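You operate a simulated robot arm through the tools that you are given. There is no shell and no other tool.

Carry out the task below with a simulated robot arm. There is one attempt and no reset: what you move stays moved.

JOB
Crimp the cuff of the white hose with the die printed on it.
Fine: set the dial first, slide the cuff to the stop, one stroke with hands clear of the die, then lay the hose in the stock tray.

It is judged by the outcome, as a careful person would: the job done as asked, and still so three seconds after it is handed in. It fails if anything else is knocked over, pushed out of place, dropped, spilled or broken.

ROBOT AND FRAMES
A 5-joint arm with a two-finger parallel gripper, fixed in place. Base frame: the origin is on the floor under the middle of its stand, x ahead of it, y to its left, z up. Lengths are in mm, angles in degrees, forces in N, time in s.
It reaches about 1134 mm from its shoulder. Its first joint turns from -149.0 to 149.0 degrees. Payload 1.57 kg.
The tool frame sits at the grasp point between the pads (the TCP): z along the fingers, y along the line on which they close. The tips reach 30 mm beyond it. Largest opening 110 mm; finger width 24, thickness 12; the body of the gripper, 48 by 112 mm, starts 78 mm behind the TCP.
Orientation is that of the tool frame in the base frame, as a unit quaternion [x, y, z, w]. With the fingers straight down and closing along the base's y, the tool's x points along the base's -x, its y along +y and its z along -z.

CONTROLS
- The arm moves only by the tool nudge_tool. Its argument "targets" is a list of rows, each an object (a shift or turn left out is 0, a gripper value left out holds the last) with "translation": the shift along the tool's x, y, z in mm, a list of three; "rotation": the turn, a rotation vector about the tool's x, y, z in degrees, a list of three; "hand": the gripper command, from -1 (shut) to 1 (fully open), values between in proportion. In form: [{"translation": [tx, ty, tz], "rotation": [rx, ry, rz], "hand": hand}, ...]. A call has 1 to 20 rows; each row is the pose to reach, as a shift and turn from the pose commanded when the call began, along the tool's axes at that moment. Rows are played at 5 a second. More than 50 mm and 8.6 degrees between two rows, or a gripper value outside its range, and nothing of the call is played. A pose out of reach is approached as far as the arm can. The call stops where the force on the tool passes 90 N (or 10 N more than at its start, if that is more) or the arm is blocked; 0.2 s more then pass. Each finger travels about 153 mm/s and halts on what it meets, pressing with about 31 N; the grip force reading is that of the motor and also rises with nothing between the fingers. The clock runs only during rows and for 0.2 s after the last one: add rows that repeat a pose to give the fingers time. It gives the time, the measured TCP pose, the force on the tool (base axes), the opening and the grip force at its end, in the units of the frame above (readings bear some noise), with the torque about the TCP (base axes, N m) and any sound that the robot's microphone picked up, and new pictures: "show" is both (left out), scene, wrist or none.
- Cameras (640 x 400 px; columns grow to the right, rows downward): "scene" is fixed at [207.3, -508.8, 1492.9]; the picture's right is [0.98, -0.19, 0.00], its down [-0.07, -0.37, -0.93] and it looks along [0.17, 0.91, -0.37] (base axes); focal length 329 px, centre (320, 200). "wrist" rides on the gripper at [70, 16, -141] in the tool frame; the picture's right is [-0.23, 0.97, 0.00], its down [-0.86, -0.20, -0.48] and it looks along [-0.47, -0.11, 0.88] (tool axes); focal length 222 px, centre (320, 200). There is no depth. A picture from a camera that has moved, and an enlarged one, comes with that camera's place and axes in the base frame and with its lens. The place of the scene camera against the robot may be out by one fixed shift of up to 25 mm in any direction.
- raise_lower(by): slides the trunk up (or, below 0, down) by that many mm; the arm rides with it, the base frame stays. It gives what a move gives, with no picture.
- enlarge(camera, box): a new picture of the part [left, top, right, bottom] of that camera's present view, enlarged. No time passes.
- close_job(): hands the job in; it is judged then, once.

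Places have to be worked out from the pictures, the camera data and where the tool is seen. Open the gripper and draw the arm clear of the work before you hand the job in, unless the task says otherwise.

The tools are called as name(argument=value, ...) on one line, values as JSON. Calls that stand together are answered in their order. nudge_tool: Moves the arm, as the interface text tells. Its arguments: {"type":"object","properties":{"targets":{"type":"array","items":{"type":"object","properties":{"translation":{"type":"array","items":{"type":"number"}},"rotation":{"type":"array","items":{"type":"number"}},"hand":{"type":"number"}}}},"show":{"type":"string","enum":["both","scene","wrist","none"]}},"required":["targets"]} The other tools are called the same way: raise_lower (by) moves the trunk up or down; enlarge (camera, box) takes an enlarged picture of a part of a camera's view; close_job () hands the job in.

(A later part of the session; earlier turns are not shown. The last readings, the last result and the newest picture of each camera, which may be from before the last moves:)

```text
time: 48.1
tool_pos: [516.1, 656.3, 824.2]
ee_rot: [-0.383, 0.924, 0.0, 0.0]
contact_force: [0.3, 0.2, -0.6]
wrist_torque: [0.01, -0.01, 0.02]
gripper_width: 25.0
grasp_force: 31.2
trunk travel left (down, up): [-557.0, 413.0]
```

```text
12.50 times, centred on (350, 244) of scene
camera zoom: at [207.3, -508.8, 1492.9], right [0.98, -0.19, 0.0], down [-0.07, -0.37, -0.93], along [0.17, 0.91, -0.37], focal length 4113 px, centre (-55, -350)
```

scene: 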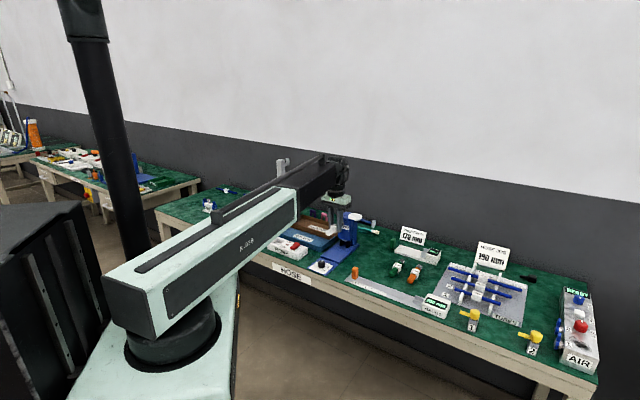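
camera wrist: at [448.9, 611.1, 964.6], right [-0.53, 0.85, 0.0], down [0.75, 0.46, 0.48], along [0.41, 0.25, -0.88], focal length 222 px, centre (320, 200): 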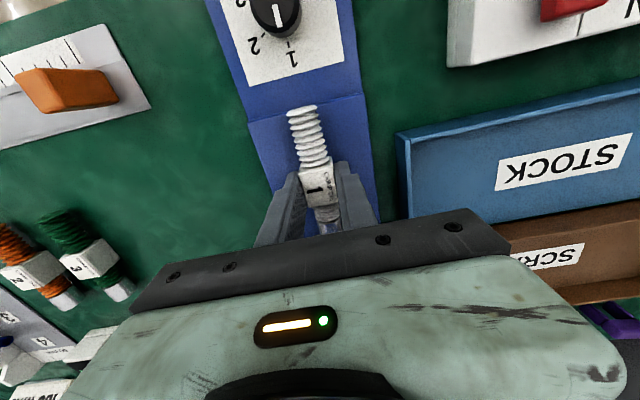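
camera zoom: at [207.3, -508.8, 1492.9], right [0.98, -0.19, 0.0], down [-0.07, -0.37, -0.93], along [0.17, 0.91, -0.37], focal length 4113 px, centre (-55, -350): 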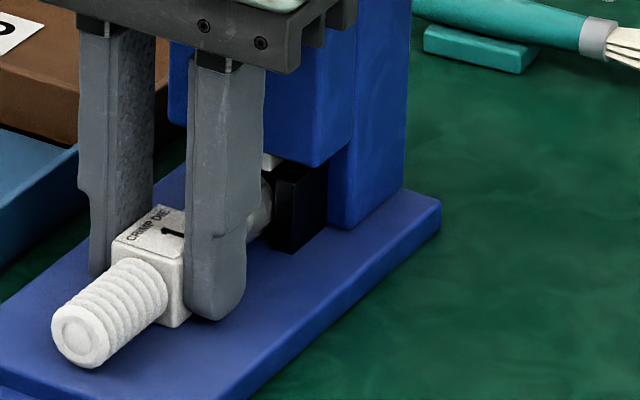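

The cuff end has entered between the jaws with no side force. I continue in small steps to feel for the stop.

nudge_tool(targets=[{"translation": [-2, 0, 0]}, {"translation": [-4, 0, 0]}, {"translation": [-5, 0, 0]}], show="none")

nudge_tool(targets=[{"translation": [-2, 0, 0]}, {"translation": [-4, 0, 0]}], show="none")

enlarge(camera="scene", box=[330, 228, 370, 260])

```text
time: 48.9
tool_pos: [517.2, 657.6, 824.1]
ee_rot: [-0.384, 0.923, -0.001, -0.002]
contact_force: [-30.9, -36.6, -28.2]
wrist_torque: [2.98, -2.36, -0.16]
gripper_width: 25.0
grasp_force: 31.8
trunk travel left (down, up): [-557.0, 413.0]
```

```text
time: 49.4
tool_pos: [515.9, 657.2, 825.9]
ee_rot: [-0.383, 0.924, -0.004, -0.007]
contact_force: [-14.3, -17.9, -7.2]
wrist_torque: [1.6, -1.25, -0.17]
gripper_width: 24.7
grasp_force: 31.0
trunk travel left (down, up): [-557.0, 413.0]
stopped in row 2: the force on the tool passed its limit at 95 N (the readings are from after the stop); the commanded pose is now the measured one
```

```text
12.50 times, centred on (350, 244) of scene
camera zoom: at [207.3, -508.8, 1492.9], right [0.98, -0.19, 0.0], down [-0.07, -0.37, -0.93], along [0.17, 0.91, -0.37], focal length 4113 px, centre (-55, -350)
```

zoom: 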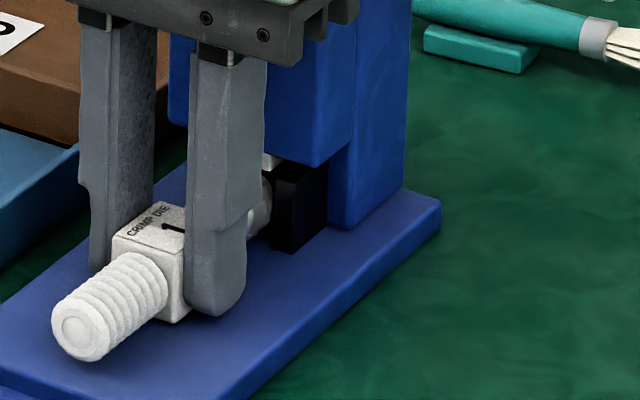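

The resistance acts about 100 mm above the TCP – i.e. the gripper body met the press head's front, not the cuff its stop. I must not push further like this; I back off 3 mm, straighten the tool and check that the press has not moved.

nudge_tool(targets=[{"translation": [2, 0, 0], "rotation": [0, -0.5, 0]}, {"translation": [4, 0, 0], "rotation": [0, -0.9, 0]}, {"translation": [4, 0, 0], "rotation": [0, -0.9, 0]}], show="both")

enlarge(camera="scene", box=[310, 200, 390, 272])

enlarge(camera="wrist", box=[240, 80, 420, 240])

```text
time: 50.2
tool_pos: [515.7, 656.1, 823.5]
ee_rot: [-0.382, 0.924, 0.0, 0.002]
contact_force: [0.3, 0.1, 0.2]
wrist_torque: [0.01, 0.02, 0.01]
gripper_width: 25.0
grasp_force: 31.0
trunk travel left (down, up): [-557.0, 413.0]
camera wrist: at [454.5, 616.7, 964.4], right [-0.53, 0.85, 0.0], down [0.74, 0.46, 0.48], along [0.41, 0.25, -0.88], focal length 222 px, centre (320, 200)
```

scene: 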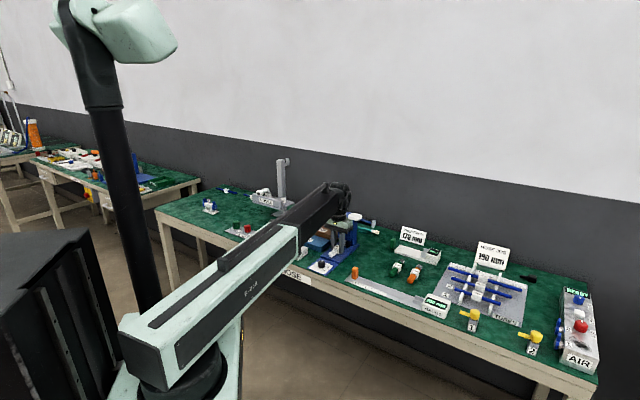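
wrist: 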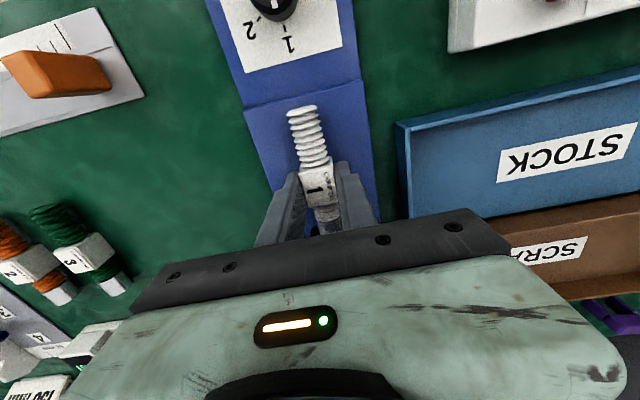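

```text
5.56 times, centred on (350, 236) of scene
camera zoom: at [207.3, -508.8, 1492.9], right [0.98, -0.19, 0.0], down [-0.07, -0.37, -0.93], along [0.17, 0.91, -0.37], focal length 1828 px, centre (153, 0)
```

zoom: 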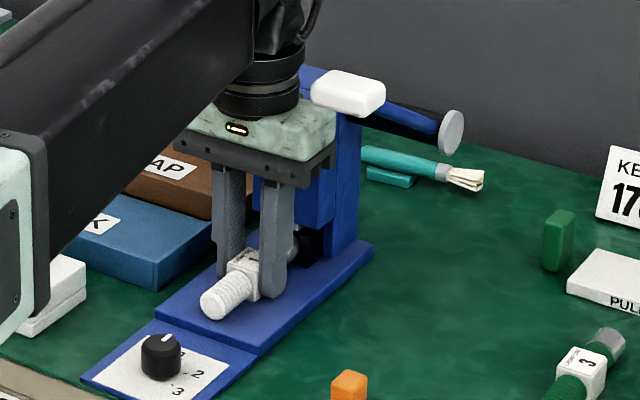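

```text
2.50 times, centred on (330, 160) of wrist
camera zoom: at [454.5, 616.7, 964.4], right [-0.53, 0.85, 0.0], down [0.74, 0.46, 0.48], along [0.41, 0.25, -0.88], focal length 555 px, centre (295, 300)
```

zoom: 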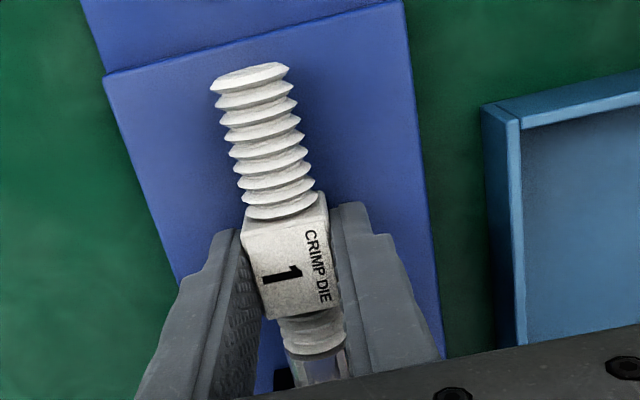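

The press hasn't shifted. I release the hose here (cuff just inside the jaws), slide the open fingers back 35 mm along the hose and re-grip the corrugated part, so that the gripper stays clear of the head while pushing to the stop.

nudge_tool(targets=[{"hand": -0.45}, {"hand": -0.3}, {"hand": -0.15}, {"hand": -0.15}], show="none")

nudge_tool(targets=[{"translation": [12, 0, 0]}, {"translation": [24, 0, 0]}, {"translation": [35, 0, 0]}, {"translation": [35, 0, 0]}], show="wrist")

enlarge(camera="wrist", box=[240, 80, 420, 240])

enlarge(camera="scene", box=[330, 228, 370, 260])

```text
time: 51.2
tool_pos: [515.7, 656.0, 824.9]
ee_rot: [-0.382, 0.924, -0.001, 0.001]
contact_force: [-0.2, -0.2, 0.5]
wrist_torque: [0.0, -0.01, 0.04]
gripper_width: 46.8
grasp_force: 0.1
trunk travel left (down, up): [-557.0, 413.0]
```

```text
time: 52.2
tool_pos: [490.6, 631.1, 824.2]
ee_rot: [-0.383, 0.924, 0.0, 0.001]
contact_force: [0.1, 0.8, 0.1]
wrist_torque: [-0.02, -0.01, 0.04]
gripper_width: 46.9
grasp_force: 0.1
trunk travel left (down, up): [-557.0, 413.0]
camera wrist: at [429.9, 591.8, 964.5], right [-0.53, 0.85, 0.0], down [0.74, 0.46, 0.48], along [0.41, 0.25, -0.88], focal length 222 px, centre (320, 200)
```

wrist: 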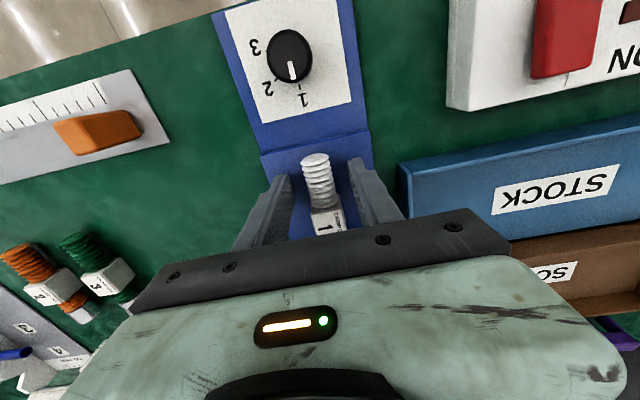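

```text
2.50 times, centred on (330, 160) of wrist
camera zoom: at [429.9, 591.8, 964.5], right [-0.53, 0.85, 0.0], down [0.74, 0.46, 0.48], along [0.41, 0.25, -0.88], focal length 555 px, centre (295, 300)
```

zoom: 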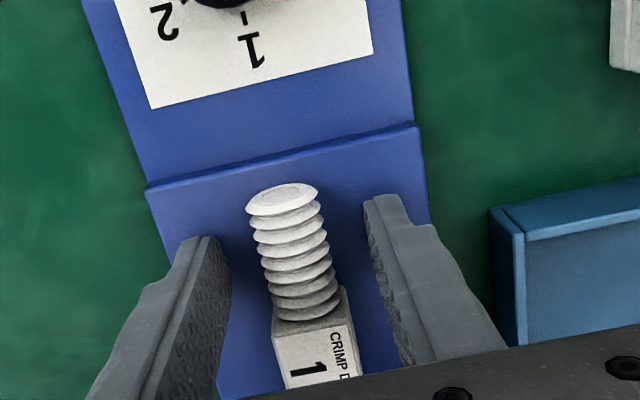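

```text
12.50 times, centred on (350, 244) of scene
camera zoom: at [207.3, -508.8, 1492.9], right [0.98, -0.19, 0.0], down [-0.07, -0.37, -0.93], along [0.17, 0.91, -0.37], focal length 4113 px, centre (-55, -350)
```

zoom: 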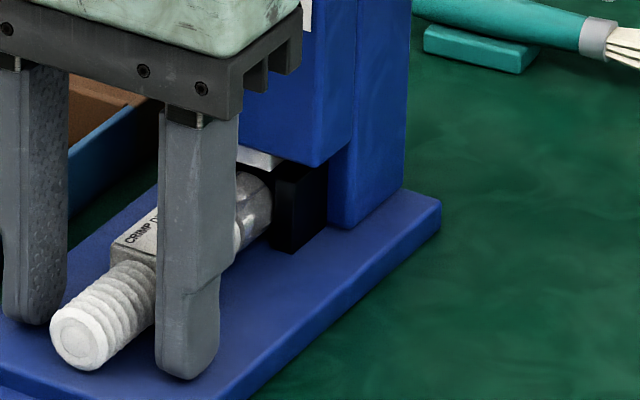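

The hose stays in place with the cuff just inside the jaws. I close on the corrugated section.

nudge_tool(targets=[{"hand": -0.3}, {"hand": -0.45}, {"hand": -0.6}, {"hand": -0.8}, {"hand": -0.8}], show="none")

nudge_tool(targets=[{"translation": [-2, 0, 0]}, {"translation": [-4, 0, 0]}], show="wrist")

enlarge(camera="scene", box=[330, 228, 370, 260])

enlarge(camera="wrist", box=[240, 80, 420, 240])

```text
time: 53.4
tool_pos: [489.8, 630.8, 824.0]
ee_rot: [-0.382, 0.924, -0.001, 0.001]
contact_force: [-0.2, 0.2, 0.0]
wrist_torque: [-0.02, -0.01, 0.02]
gripper_width: 21.0
grasp_force: 30.6
trunk travel left (down, up): [-557.0, 413.0]
```

```text
time: 54.0
tool_pos: [493.7, 635.2, 824.4]
ee_rot: [-0.383, 0.924, -0.001, 0.002]
contact_force: [0.1, -1.0, -0.9]
wrist_torque: [0.0, 0.02, -0.01]
gripper_width: 20.6
grasp_force: 30.9
trunk travel left (down, up): [-557.0, 413.0]
camera wrist: at [432.6, 594.8, 964.5], right [-0.53, 0.85, 0.0], down [0.74, 0.46, 0.48], along [0.41, 0.25, -0.88], focal length 222 px, centre (320, 200)
```

wrist: 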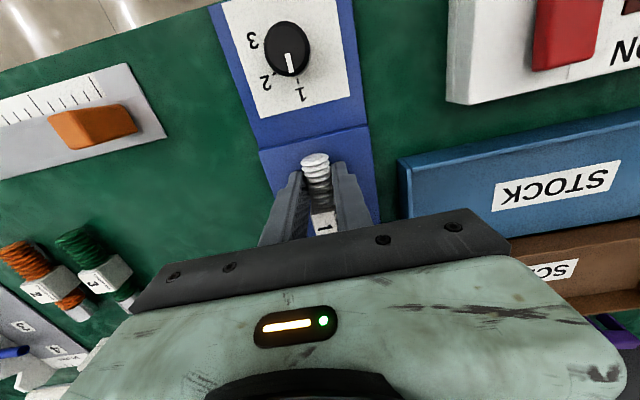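

```text
12.50 times, centred on (350, 244) of scene
camera zoom: at [207.3, -508.8, 1492.9], right [0.98, -0.19, 0.0], down [-0.07, -0.37, -0.93], along [0.17, 0.91, -0.37], focal length 4113 px, centre (-55, -350)
```

zoom: 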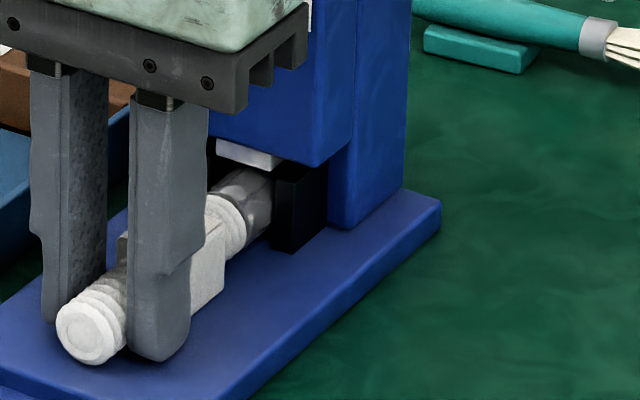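

```text
2.50 times, centred on (330, 160) of wrist
camera zoom: at [432.6, 594.8, 964.5], right [-0.53, 0.85, 0.0], down [0.74, 0.46, 0.48], along [0.41, 0.25, -0.88], focal length 555 px, centre (295, 300)
```

zoom: 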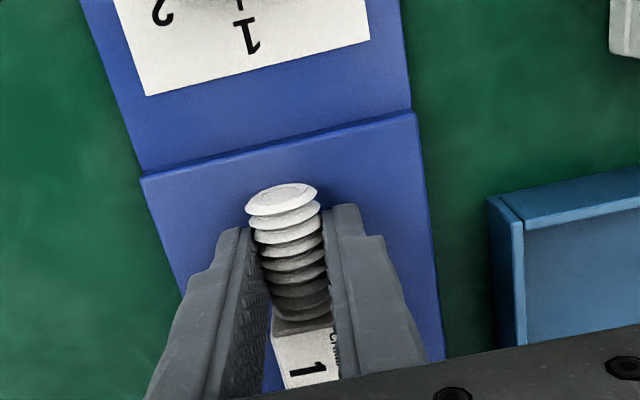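

The hose moves with the gripper without resistance and the cuff is lined up in the jaws. I keep pushing in small single calls.

nudge_tool(targets=[{"translation": [-1.5, 0, 0]}, {"translation": [-3, 0, 0]}, {"translation": [-4, 0, 0]}], show="none")

```text
time: 54.8
tool_pos: [495.5, 636.1, 825.0]
ee_rot: [-0.383, 0.924, 0.0, 0.001]
contact_force: [-0.7, 0.2, -0.1]
wrist_torque: [0.0, 0.02, -0.03]
gripper_width: 20.8
grasp_force: 30.3
trunk travel left (down, up): [-557.0, 413.0]
```

nudge_tool(targets=[{"translation": [-1.5, 0, 0]}, {"translation": [-3, 0, 0]}, {"translation": [-4, 0, 0]}], show="none")

enlarge(camera="scene", box=[330, 228, 370, 260])

```text
time: 55.6
tool_pos: [498.6, 637.9, 824.4]
ee_rot: [-0.382, 0.924, -0.001, 0.001]
contact_force: [-0.1, -0.7, 0.2]
wrist_torque: [0.01, 0.0, 0.01]
gripper_width: 20.8
grasp_force: 31.2
trunk travel left (down, up): [-557.0, 413.0]
```

```text
12.50 times, centred on (350, 244) of scene
camera zoom: at [207.3, -508.8, 1492.9], right [0.98, -0.19, 0.0], down [-0.07, -0.37, -0.93], along [0.17, 0.91, -0.37], focal length 4113 px, centre (-55, -350)
```

zoom: 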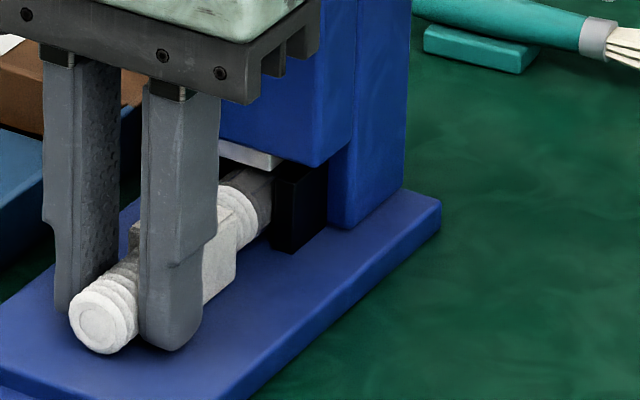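

The cuff is sliding well into the die under the ram. I continue in smaller steps to find the stop.

nudge_tool(targets=[{"translation": [-1.5, 0, 0]}, {"translation": [-3, 0, 0]}], show="none")

```text
time: 56.2
tool_pos: [500.1, 640.9, 824.4]
ee_rot: [-0.383, 0.924, 0.0, 0.001]
contact_force: [-0.6, -0.9, 0.3]
wrist_torque: [-0.01, 0.0, 0.03]
gripper_width: 20.7
grasp_force: 31.3
trunk travel left (down, up): [-557.0, 413.0]
```

nudge_tool(targets=[{"translation": [-1.5, 0, 0]}, {"translation": [-3, 0, 0]}], show="none")

```text
time: 56.8
tool_pos: [502.3, 644.7, 823.3]
ee_rot: [-0.383, 0.924, -0.001, 0.001]
contact_force: [-0.7, 0.3, -0.5]
wrist_torque: [-0.02, 0.05, -0.03]
gripper_width: 20.8
grasp_force: 31.2
trunk travel left (down, up): [-557.0, 413.0]
```

nudge_tool(targets=[{"translation": [-1, 0, 0]}, {"translation": [-2, 0, 0]}], show="wrist")

enlarge(camera="scene", box=[330, 228, 370, 260])

enlarge(camera="wrist", box=[240, 80, 420, 240])

```text
time: 57.4
tool_pos: [504.2, 645.1, 824.8]
ee_rot: [-0.382, 0.924, -0.001, 0.001]
contact_force: [-0.1, 0.2, -0.3]
wrist_torque: [-0.01, 0.01, -0.03]
gripper_width: 20.8
grasp_force: 30.9
trunk travel left (down, up): [-557.0, 413.0]
camera wrist: at [443.9, 605.9, 964.5], right [-0.53, 0.85, 0.0], down [0.74, 0.46, 0.48], along [0.41, 0.25, -0.88], focal length 222 px, centre (320, 200)
```

wrist: 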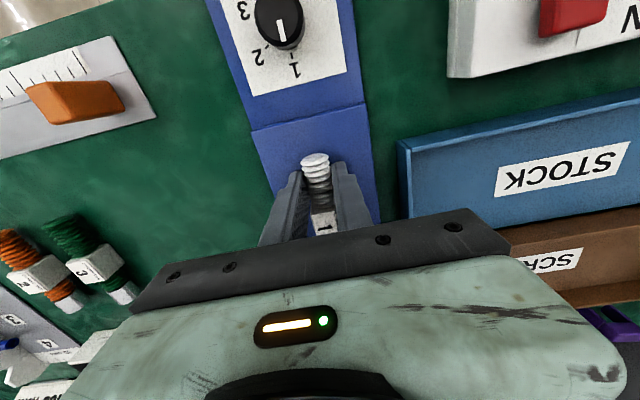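

```text
12.50 times, centred on (350, 244) of scene
camera zoom: at [207.3, -508.8, 1492.9], right [0.98, -0.19, 0.0], down [-0.07, -0.37, -0.93], along [0.17, 0.91, -0.37], focal length 4113 px, centre (-55, -350)
```

zoom: 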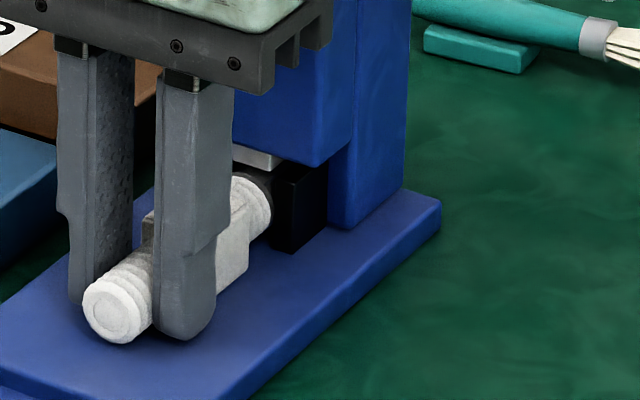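

```text
2.50 times, centred on (330, 160) of wrist
camera zoom: at [443.9, 605.9, 964.5], right [-0.53, 0.85, 0.0], down [0.74, 0.46, 0.48], along [0.41, 0.25, -0.88], focal length 555 px, centre (295, 300)
```

zoom: 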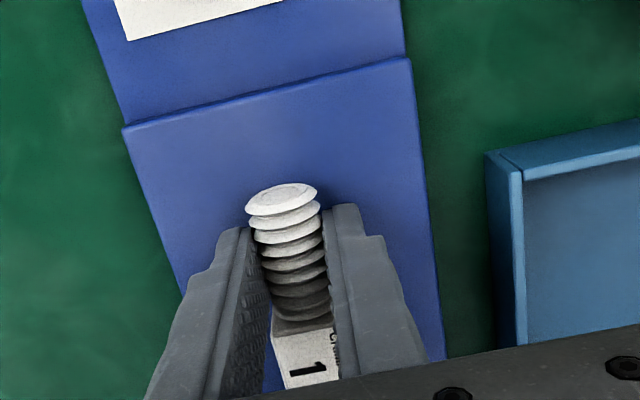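

Still free; the cuff is almost fully in. Continuing 2 mm at a time.

nudge_tool(targets=[{"translation": [-1, 0, 0]}, {"translation": [-2, 0, 0]}], show="none")

```text
time: 58.0
tool_pos: [503.6, 644.0, 823.7]
ee_rot: [-0.383, 0.924, -0.001, 0.001]
contact_force: [-12.2, -12.7, -5.1]
wrist_torque: [-0.56, 0.59, 0.04]
gripper_width: 20.7
grasp_force: 30.9
trunk travel left (down, up): [-557.0, 413.0]
```

Resistance of ~18 N with the torque pointing to a contact 90 mm ahead at cuff height – that is the cuff on the stop. I open the fingers gently and check that the hose stays.

nudge_tool(targets=[{"hand": -0.55}, {"hand": -0.45}, {"hand": -0.3}, {"hand": -0.15}, {"hand": -0.15}], show="wrist")

enlarge(camera="scene", box=[330, 228, 370, 260])

enlarge(camera="wrist", box=[240, 80, 420, 240])

```text
time: 59.2
tool_pos: [505.6, 645.6, 824.9]
ee_rot: [-0.383, 0.924, 0.0, 0.001]
contact_force: [-0.1, -0.3, -0.1]
wrist_torque: [-0.01, -0.01, 0.0]
gripper_width: 46.6
grasp_force: 0.0
trunk travel left (down, up): [-557.0, 413.0]
camera wrist: at [445.8, 607.2, 964.5], right [-0.53, 0.85, 0.0], down [0.74, 0.46, 0.48], along [0.41, 0.25, -0.88], focal length 222 px, centre (320, 200)
```

wrist: 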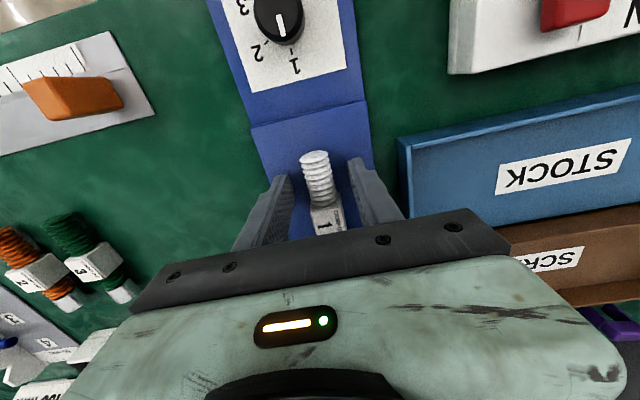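

```text
12.50 times, centred on (350, 244) of scene
camera zoom: at [207.3, -508.8, 1492.9], right [0.98, -0.19, 0.0], down [-0.07, -0.37, -0.93], along [0.17, 0.91, -0.37], focal length 4113 px, centre (-55, -350)
```

zoom: 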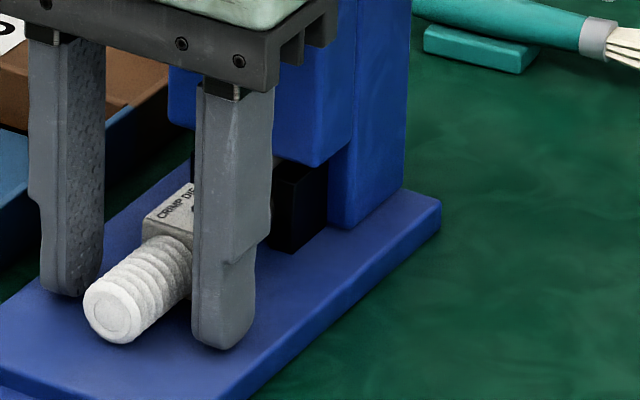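

```text
2.50 times, centred on (330, 160) of wrist
camera zoom: at [445.8, 607.2, 964.5], right [-0.53, 0.85, 0.0], down [0.74, 0.46, 0.48], along [0.41, 0.25, -0.88], focal length 555 px, centre (295, 300)
```

zoom: 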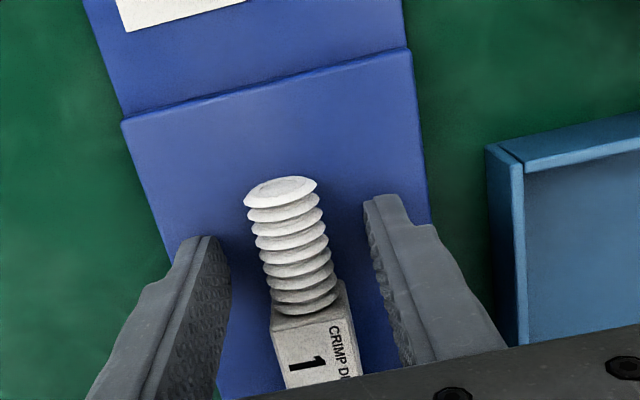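

The hose sits in the die, cuff on the stop, and the hand is free of it. I raise straight up, well clear, and look again at the die and hose from above.

raise_lower(by=60)

raise_lower(by=190)

nudge_tool(targets=[{"translation": [0, 0, 0]}], show="both")

enlarge(camera="scene", box=[310, 200, 390, 272])

enlarge(camera="wrist", box=[240, 80, 420, 240])

```text
time: 60.2
tool_pos: [506.3, 646.7, 883.9]
ee_rot: [-0.383, 0.924, 0.0, 0.001]
contact_force: [-0.1, -0.6, -0.1]
wrist_torque: [-0.02, 0.0, 0.0]
gripper_width: 46.7
grasp_force: 0.1
trunk travel left (down, up): [-617.0, 353.0]
```

```text
time: 62.3
tool_pos: [507.1, 646.6, 1074.1]
ee_rot: [-0.383, 0.924, -0.001, 0.001]
contact_force: [0.5, -0.2, -0.4]
wrist_torque: [-0.01, 0.0, -0.02]
gripper_width: 47.0
grasp_force: 0.1
trunk travel left (down, up): [-807.0, 163.0]
```

```text
time: 62.7
tool_pos: [505.8, 647.0, 1074.8]
ee_rot: [-0.383, 0.924, 0.0, 0.001]
contact_force: [0.9, -0.7, 0.1]
wrist_torque: [0.01, -0.03, -0.03]
gripper_width: 46.8
grasp_force: 0.0
trunk travel left (down, up): [-807.0, 163.0]
camera wrist: at [445.8, 607.2, 1214.4], right [-0.53, 0.85, 0.0], down [0.74, 0.46, 0.48], along [0.41, 0.25, -0.88], focal length 222 px, centre (320, 200)
```

scene: 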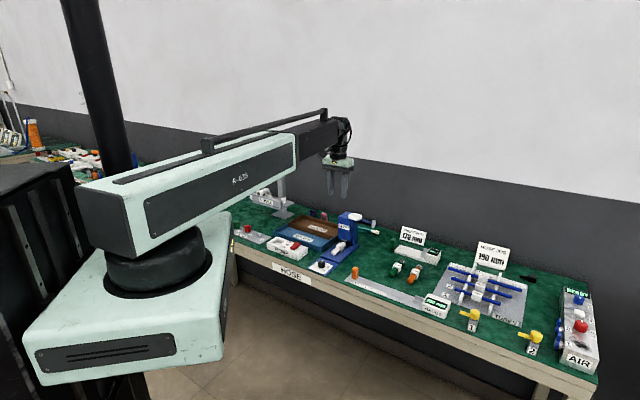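
wrist: 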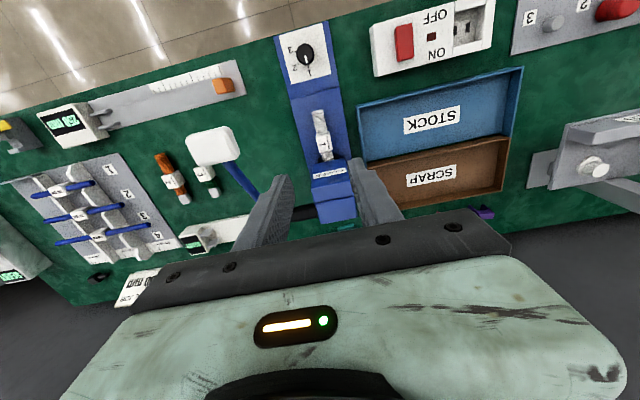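

```text
5.56 times, centred on (350, 236) of scene
camera zoom: at [207.3, -508.8, 1492.9], right [0.98, -0.19, 0.0], down [-0.07, -0.37, -0.93], along [0.17, 0.91, -0.37], focal length 1828 px, centre (153, 0)
```

zoom: 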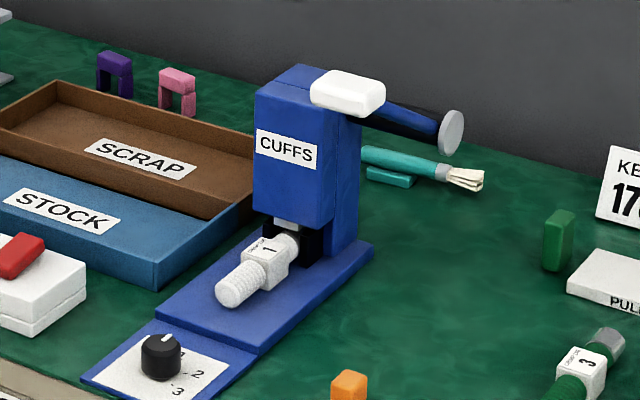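

```text
2.50 times, centred on (330, 160) of wrist
camera zoom: at [445.8, 607.2, 1214.4], right [-0.53, 0.85, 0.0], down [0.74, 0.46, 0.48], along [0.41, 0.25, -0.88], focal length 555 px, centre (295, 300)
```

zoom: 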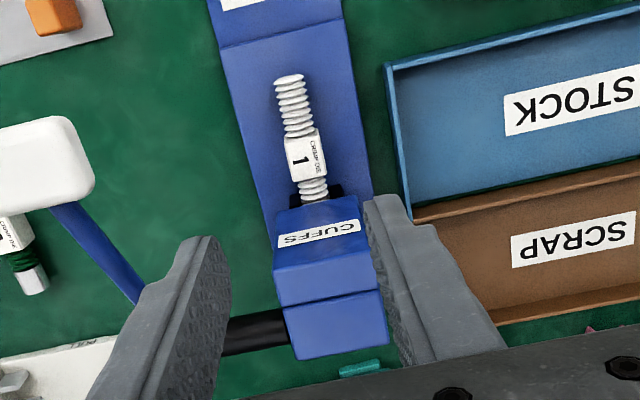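

The hose is seated with the cuff under the ram and the dial still at 1. Now I close the empty fingers and move over the lever side to measure the handle from directly above.

nudge_tool(targets=[{"translation": [-11, -39, 0], "hand": -0.5}, {"translation": [-22, -78, 0], "hand": -0.8}, {"translation": [-33.4, -117, 0], "hand": -1}, {"translation": [-33.4, -117, 0], "hand": -1}, {"translation": [-33.4, -117, 0], "hand": -1}], show="both")

enlarge(camera="wrist", box=[260, 40, 400, 180])

```text
time: 63.9
tool_pos: [613.7, 585.7, 1073.7]
ee_rot: [-0.383, 0.924, -0.001, 0.002]
contact_force: [-0.3, -0.1, 0.4]
wrist_torque: [-0.01, -0.01, 0.03]
gripper_width: 0.0
grasp_force: 21.5
trunk travel left (down, up): [-807.0, 163.0]
camera wrist: at [552.8, 548.0, 1214.5], right [-0.53, 0.85, 0.0], down [0.74, 0.46, 0.48], along [0.41, 0.25, -0.88], focal length 222 px, centre (320, 200)
```

scene: 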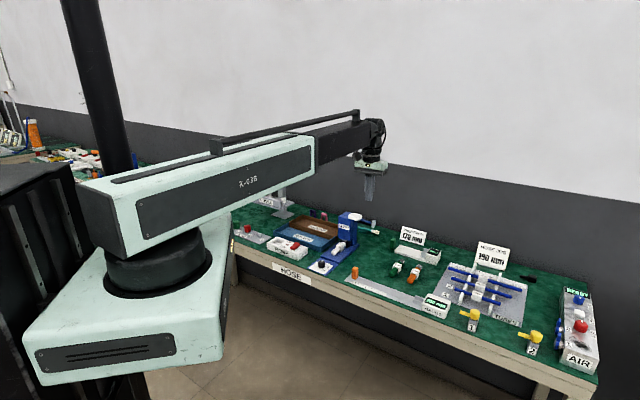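
wrist: 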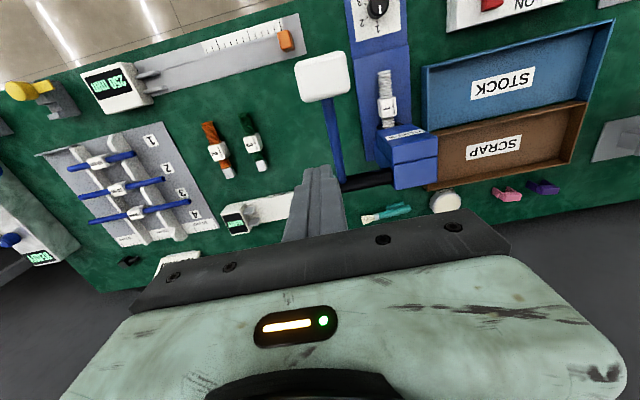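

```text
2.86 times, centred on (330, 110) of wrist
camera zoom: at [552.8, 548.0, 1214.5], right [-0.53, 0.85, 0.0], down [0.74, 0.46, 0.48], along [0.41, 0.25, -0.88], focal length 635 px, centre (291, 457)
```

zoom: 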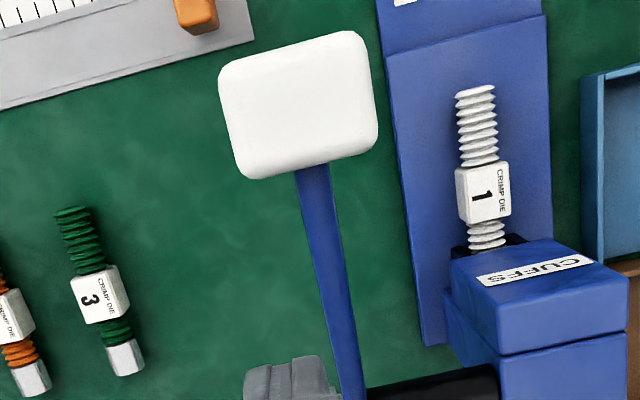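

enlarge(camera="scene", box=[340, 200, 390, 240])

enlarge(camera="scene", box=[325, 225, 365, 260])

```text
10.00 times, centred on (365, 220) of scene
camera zoom: at [207.3, -508.8, 1492.9], right [0.98, -0.19, 0.0], down [-0.07, -0.37, -0.93], along [0.17, 0.91, -0.37], focal length 3290 px, centre (-130, 0)
```

zoom: 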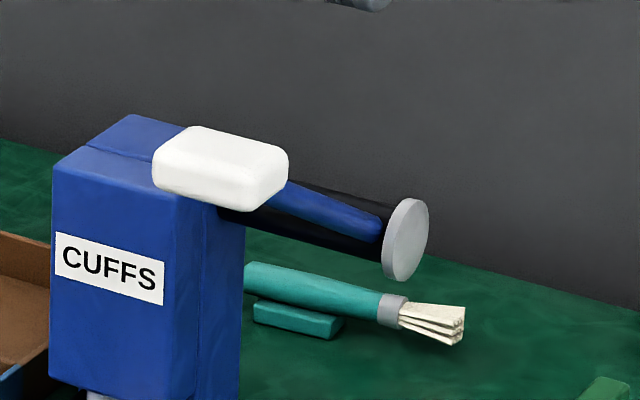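

```text
11.43 times, centred on (345, 242) of scene
camera zoom: at [207.3, -508.8, 1492.9], right [0.98, -0.19, 0.0], down [-0.07, -0.37, -0.93], along [0.17, 0.91, -0.37], focal length 3760 px, centre (34, -286)
```

zoom: 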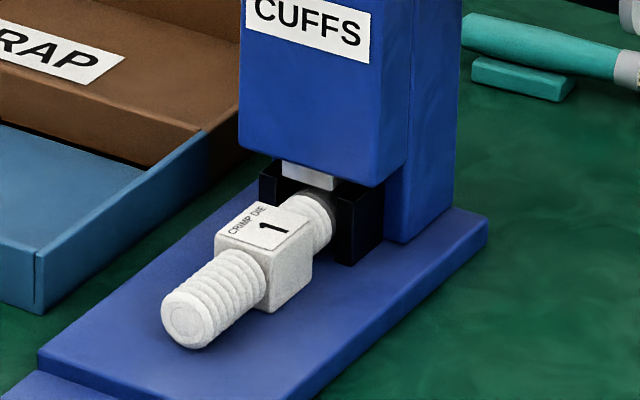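

Hose seated nicely. The handle centre is at a≈1.5, b≈779, z top≈1005, pivot about 143 mm behind and 90 mm below it. I position the closed fingers over the handle (slightly toward its front, since it swings toward −b on the way down), then lower to just above it.

nudge_tool(targets=[{"translation": [26, 6, 0]}, {"translation": [52, 12, 0]}, {"translation": [77, 17.9, 0]}, {"translation": [77, 17.9, 0]}], show="none")

raise_lower(by=-28)

nudge_tool(targets=[{"translation": [0, 0, 0]}], show="both")

enlarge(camera="scene", box=[320, 180, 400, 252])

enlarge(camera="wrist", box=[240, 80, 420, 240])

```text
time: 64.9
tool_pos: [544.9, 545.3, 1074.7]
ee_rot: [-0.383, 0.924, 0.0, 0.002]
contact_force: [-0.3, -0.2, -0.5]
wrist_torque: [0.02, 0.04, 0.05]
gripper_width: 0.0
grasp_force: 21.3
trunk travel left (down, up): [-807.0, 163.0]
```

```text
time: 65.6
tool_pos: [544.7, 544.8, 1046.1]
ee_rot: [-0.382, 0.924, -0.001, 0.001]
contact_force: [0.2, 0.0, 1.1]
wrist_torque: [-0.02, 0.03, 0.0]
gripper_width: 0.1
grasp_force: 21.7
trunk travel left (down, up): [-779.0, 191.0]
```

```text
time: 66.0
tool_pos: [544.6, 545.0, 1046.7]
ee_rot: [-0.383, 0.924, 0.0, 0.002]
contact_force: [-0.2, -0.7, 0.5]
wrist_torque: [0.04, 0.0, 0.0]
gripper_width: 0.0
grasp_force: 21.3
trunk travel left (down, up): [-779.0, 191.0]
camera wrist: at [484.7, 506.1, 1186.5], right [-0.53, 0.85, 0.0], down [0.74, 0.46, 0.48], along [0.41, 0.25, -0.88], focal length 222 px, centre (320, 200)
```

scene: 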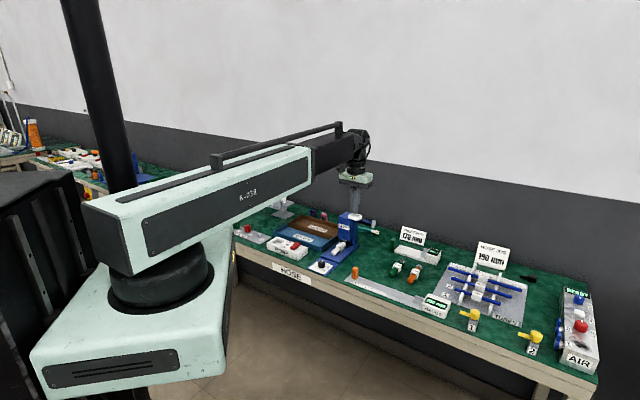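
wrist: 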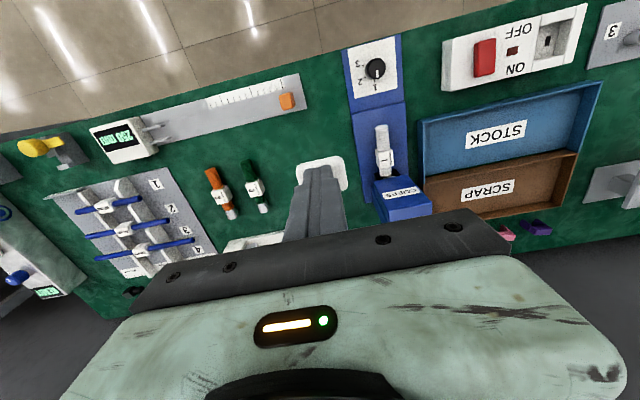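

```text
5.56 times, centred on (360, 216) of scene
camera zoom: at [207.3, -508.8, 1492.9], right [0.98, -0.19, 0.0], down [-0.07, -0.37, -0.93], along [0.17, 0.91, -0.37], focal length 1828 px, centre (98, 111)
```

zoom: 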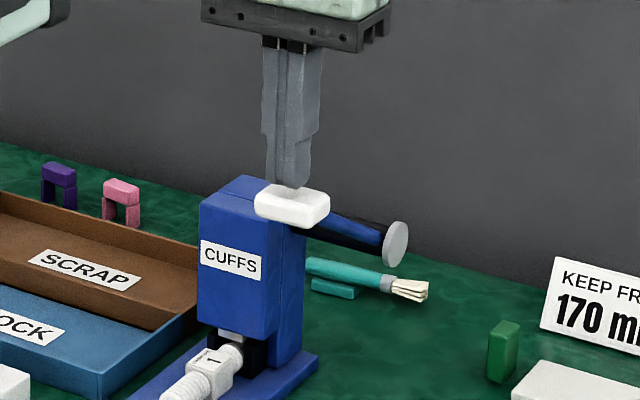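

```text
2.50 times, centred on (330, 160) of wrist
camera zoom: at [484.7, 506.1, 1186.5], right [-0.53, 0.85, 0.0], down [0.74, 0.46, 0.48], along [0.41, 0.25, -0.88], focal length 555 px, centre (295, 300)
```

zoom: 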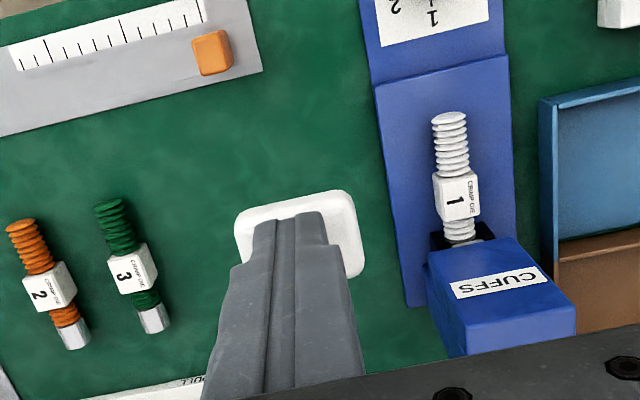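

The closed fingertips are right over the handle, 10 mm or so above. I begin the stroke, pressing down in small continuous steps.

raise_lower(by=-12)

```text
time: 66.6
tool_pos: [546.1, 546.4, 1034.2]
ee_rot: [-0.383, 0.924, 0.0, 0.002]
contact_force: [-0.5, -0.8, 0.0]
wrist_torque: [0.02, 0.03, -0.01]
gripper_width: 0.1
grasp_force: 21.1
trunk travel left (down, up): [-767.0, 203.0]
```

raise_lower(by=-8)

```text
time: 67.2
tool_pos: [543.8, 546.0, 1027.2]
ee_rot: [-0.382, 0.924, 0.0, 0.003]
contact_force: [-0.3, 0.2, 0.7]
wrist_torque: [0.01, 0.01, 0.02]
gripper_width: 0.2
grasp_force: 20.8
trunk travel left (down, up): [-759.0, 211.0]
```

enlarge(camera="scene", box=[335, 190, 395, 244])

enlarge(camera="wrist", box=[260, 120, 380, 220])

```text
7.41 times, centred on (365, 217) of scene
camera zoom: at [207.3, -508.8, 1492.9], right [0.98, -0.19, 0.0], down [-0.07, -0.37, -0.93], along [0.17, 0.91, -0.37], focal length 2437 px, centre (-13, 74)
```

zoom: 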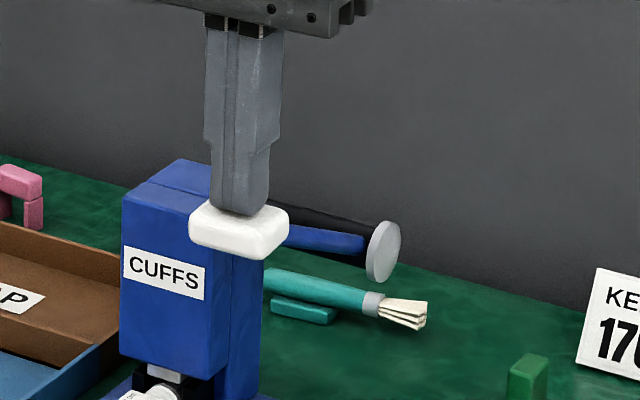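

```text
4.00 times, centred on (320, 170) of wrist
camera zoom: at [484.8, 506.1, 1166.4], right [-0.53, 0.85, 0.0], down [0.74, 0.46, 0.48], along [0.41, 0.25, -0.88], focal length 888 px, centre (320, 320)
```

zoom: 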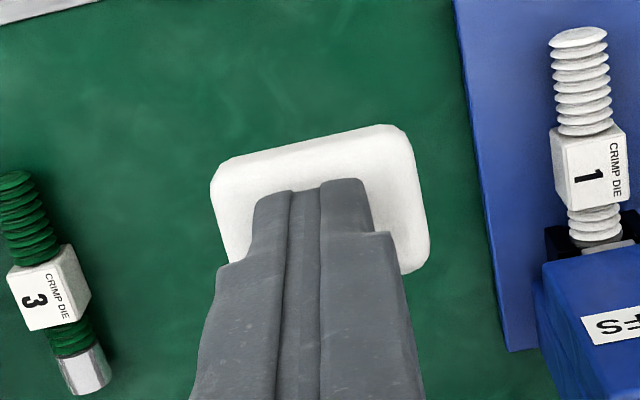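

The lever has begun to move with hardly any force (the handle is already lower). I carry on pressing down smoothly.

raise_lower(by=-20)

nudge_tool(targets=[{"translation": [3, 0, 0]}, {"translation": [6, 0, 0]}], show="none")

enlarge(camera="scene", box=[335, 190, 395, 244])

```text
time: 67.8
tool_pos: [544.7, 544.8, 1006.1]
ee_rot: [-0.383, 0.924, 0.0, 0.002]
contact_force: [-1.0, -0.1, 1.4]
wrist_torque: [0.0, 0.03, 0.02]
gripper_width: 0.2
grasp_force: 21.2
trunk travel left (down, up): [-739.0, 231.0]
```

```text
time: 68.4
tool_pos: [541.4, 540.0, 1006.0]
ee_rot: [-0.382, 0.924, 0.0, 0.001]
contact_force: [0.5, 0.7, 1.2]
wrist_torque: [0.02, -0.01, -0.01]
gripper_width: 0.1
grasp_force: 22.0
trunk travel left (down, up): [-739.0, 231.0]
```

```text
7.41 times, centred on (365, 217) of scene
camera zoom: at [207.3, -508.8, 1492.9], right [0.98, -0.19, 0.0], down [-0.07, -0.37, -0.93], along [0.17, 0.91, -0.37], focal length 2437 px, centre (-13, 74)
```

zoom: 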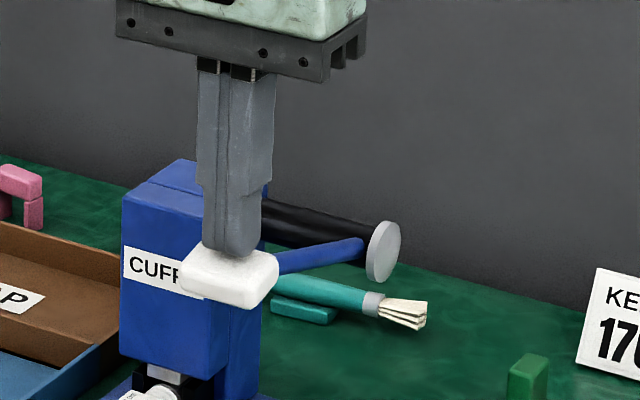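

The lever follows. I continue down with small corrections toward −b to stay on the handle.

raise_lower(by=-20)

nudge_tool(targets=[{"translation": [3, 0, 0]}, {"translation": [5, 0, 0]}], show="none")

raise_lower(by=-20)

enlarge(camera="scene", box=[320, 200, 400, 272])

```text
time: 69.1
tool_pos: [540.4, 540.8, 985.9]
ee_rot: [-0.383, 0.924, 0.0, 0.002]
contact_force: [-0.4, -1.5, 2.7]
wrist_torque: [0.01, 0.03, -0.01]
gripper_width: 0.0
grasp_force: 21.4
trunk travel left (down, up): [-719.0, 251.0]
```

```text
time: 69.7
tool_pos: [536.4, 536.6, 985.1]
ee_rot: [-0.383, 0.924, 0.0, 0.002]
contact_force: [-0.2, 0.6, 0.5]
wrist_torque: [-0.01, 0.05, 0.0]
gripper_width: 0.0
grasp_force: 21.8
trunk travel left (down, up): [-719.0, 251.0]
```

```text
time: 70.4
tool_pos: [537.8, 536.6, 966.1]
ee_rot: [-0.382, 0.924, -0.001, 0.001]
contact_force: [-1.5, -0.5, 2.0]
wrist_torque: [-0.02, 0.06, 0.01]
gripper_width: 0.1
grasp_force: 21.5
trunk travel left (down, up): [-699.0, 271.0]
```

```text
5.56 times, centred on (360, 236) of scene
camera zoom: at [207.3, -508.8, 1492.9], right [0.98, -0.19, 0.0], down [-0.07, -0.37, -0.93], along [0.17, 0.91, -0.37], focal length 1828 px, centre (98, 0)
```

zoom: 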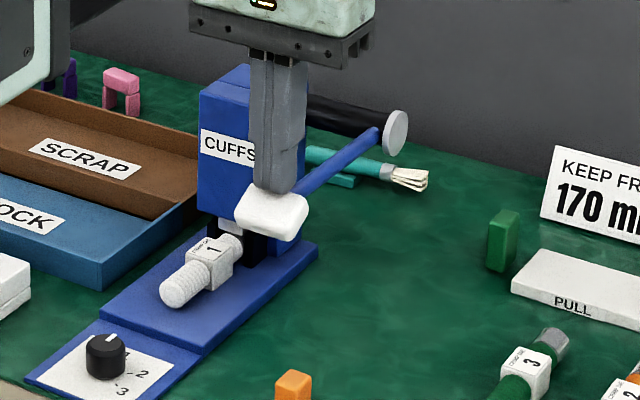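

raise_lower(by=-20)

raise_lower(by=-12)

enlarge(camera="scene", box=[320, 200, 400, 272])

```text
time: 71.0
tool_pos: [537.6, 537.6, 946.4]
ee_rot: [-0.383, 0.924, 0.0, 0.002]
contact_force: [-1.2, -1.2, 3.3]
wrist_torque: [-0.03, 0.01, 0.01]
gripper_width: 0.0
grasp_force: 21.4
trunk travel left (down, up): [-679.0, 291.0]
```

```text
time: 71.7
tool_pos: [537.7, 538.5, 933.7]
ee_rot: [-0.383, 0.924, 0.0, 0.002]
contact_force: [0.9, 0.2, 3.6]
wrist_torque: [0.05, -0.05, -0.04]
gripper_width: 0.0
grasp_force: 21.9
trunk travel left (down, up): [-667.0, 303.0]
```

```text
5.56 times, centred on (360, 236) of scene
camera zoom: at [207.3, -508.8, 1492.9], right [0.98, -0.19, 0.0], down [-0.07, -0.37, -0.93], along [0.17, 0.91, -0.37], focal length 1828 px, centre (98, 0)
```

zoom: 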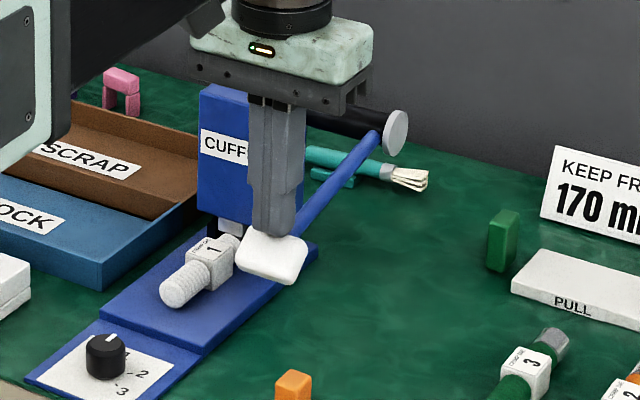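

Force slowly rising (3.6 N), the lever is just below horizontal. Continuing in 10 mm steps.

raise_lower(by=-10)

raise_lower(by=-10)

enlarge(camera="scene", box=[320, 200, 400, 272])

```text
time: 72.2
tool_pos: [538.0, 537.9, 923.9]
ee_rot: [-0.383, 0.924, 0.0, 0.001]
contact_force: [1.1, 2.1, 3.3]
wrist_torque: [0.14, -0.03, -0.06]
gripper_width: 0.0
grasp_force: 20.9
trunk travel left (down, up): [-657.0, 313.0]
```

```text
time: 72.8
tool_pos: [538.1, 537.2, 914.1]
ee_rot: [-0.382, 0.924, -0.001, 0.001]
contact_force: [2.9, 1.8, 4.6]
wrist_torque: [0.13, -0.09, -0.01]
gripper_width: 0.0
grasp_force: 21.2
trunk travel left (down, up): [-647.0, 323.0]
```

```text
5.56 times, centred on (360, 236) of scene
camera zoom: at [207.3, -508.8, 1492.9], right [0.98, -0.19, 0.0], down [-0.07, -0.37, -0.93], along [0.17, 0.91, -0.37], focal length 1828 px, centre (98, 0)
```

zoom: 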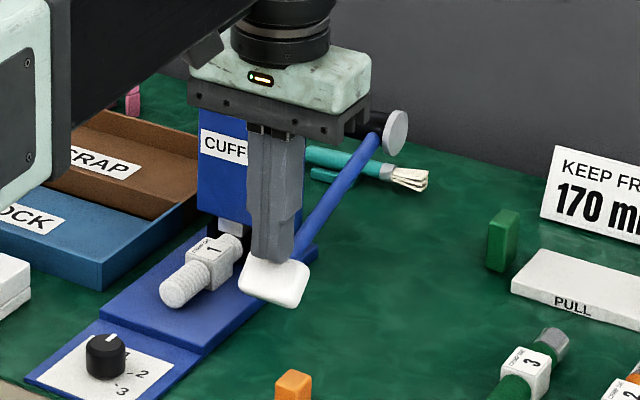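

raise_lower(by=-8)

enlarge(camera="scene", box=[335, 225, 385, 265])

enlarge(camera="wrist", box=[240, 80, 480, 230])

```text
time: 73.4
tool_pos: [537.9, 536.7, 906.7]
ee_rot: [-0.383, 0.924, -0.001, 0.002]
contact_force: [6.7, 5.8, 16.5]
wrist_torque: [0.34, -0.29, -0.02]
gripper_width: 0.1
grasp_force: 21.8
trunk travel left (down, up): [-639.0, 331.0]
```

```text
10.00 times, centred on (360, 245) of scene
camera zoom: at [207.3, -508.8, 1492.9], right [0.98, -0.19, 0.0], down [-0.07, -0.37, -0.93], along [0.17, 0.91, -0.37], focal length 3290 px, centre (-80, -250)
```

zoom: 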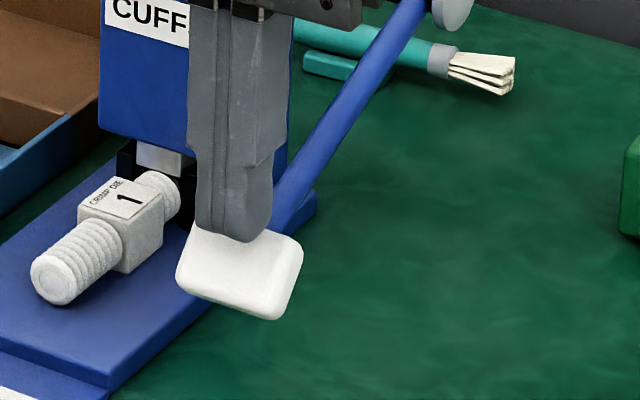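

```text
2.67 times, centred on (360, 155) of wrist
camera zoom: at [476.7, 498.0, 1047.0], right [-0.53, 0.85, 0.0], down [0.74, 0.46, 0.48], along [0.41, 0.25, -0.88], focal length 592 px, centre (213, 320)
```

zoom: 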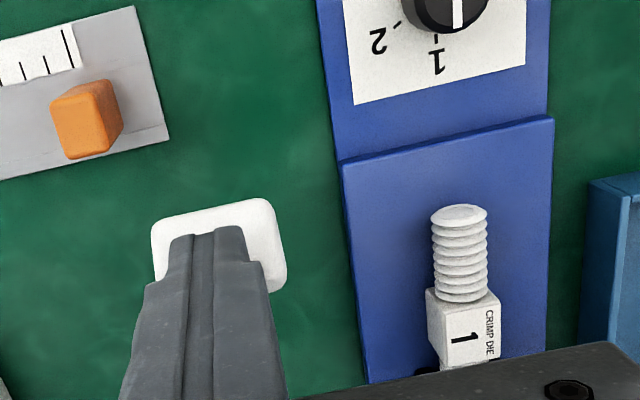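

Force is now rising (16 N) – the ram is working on the cuff or nearing the end of travel. I continue in 4 mm steps.

raise_lower(by=-4)

```text
time: 73.9
tool_pos: [537.3, 538.5, 905.5]
ee_rot: [-0.383, 0.924, 0.001, 0.005]
contact_force: [17.8, 18.0, 61.9]
wrist_torque: [1.08, -0.91, -0.08]
gripper_width: 0.0
grasp_force: 20.4
trunk travel left (down, up): [-635.0, 335.0]
```

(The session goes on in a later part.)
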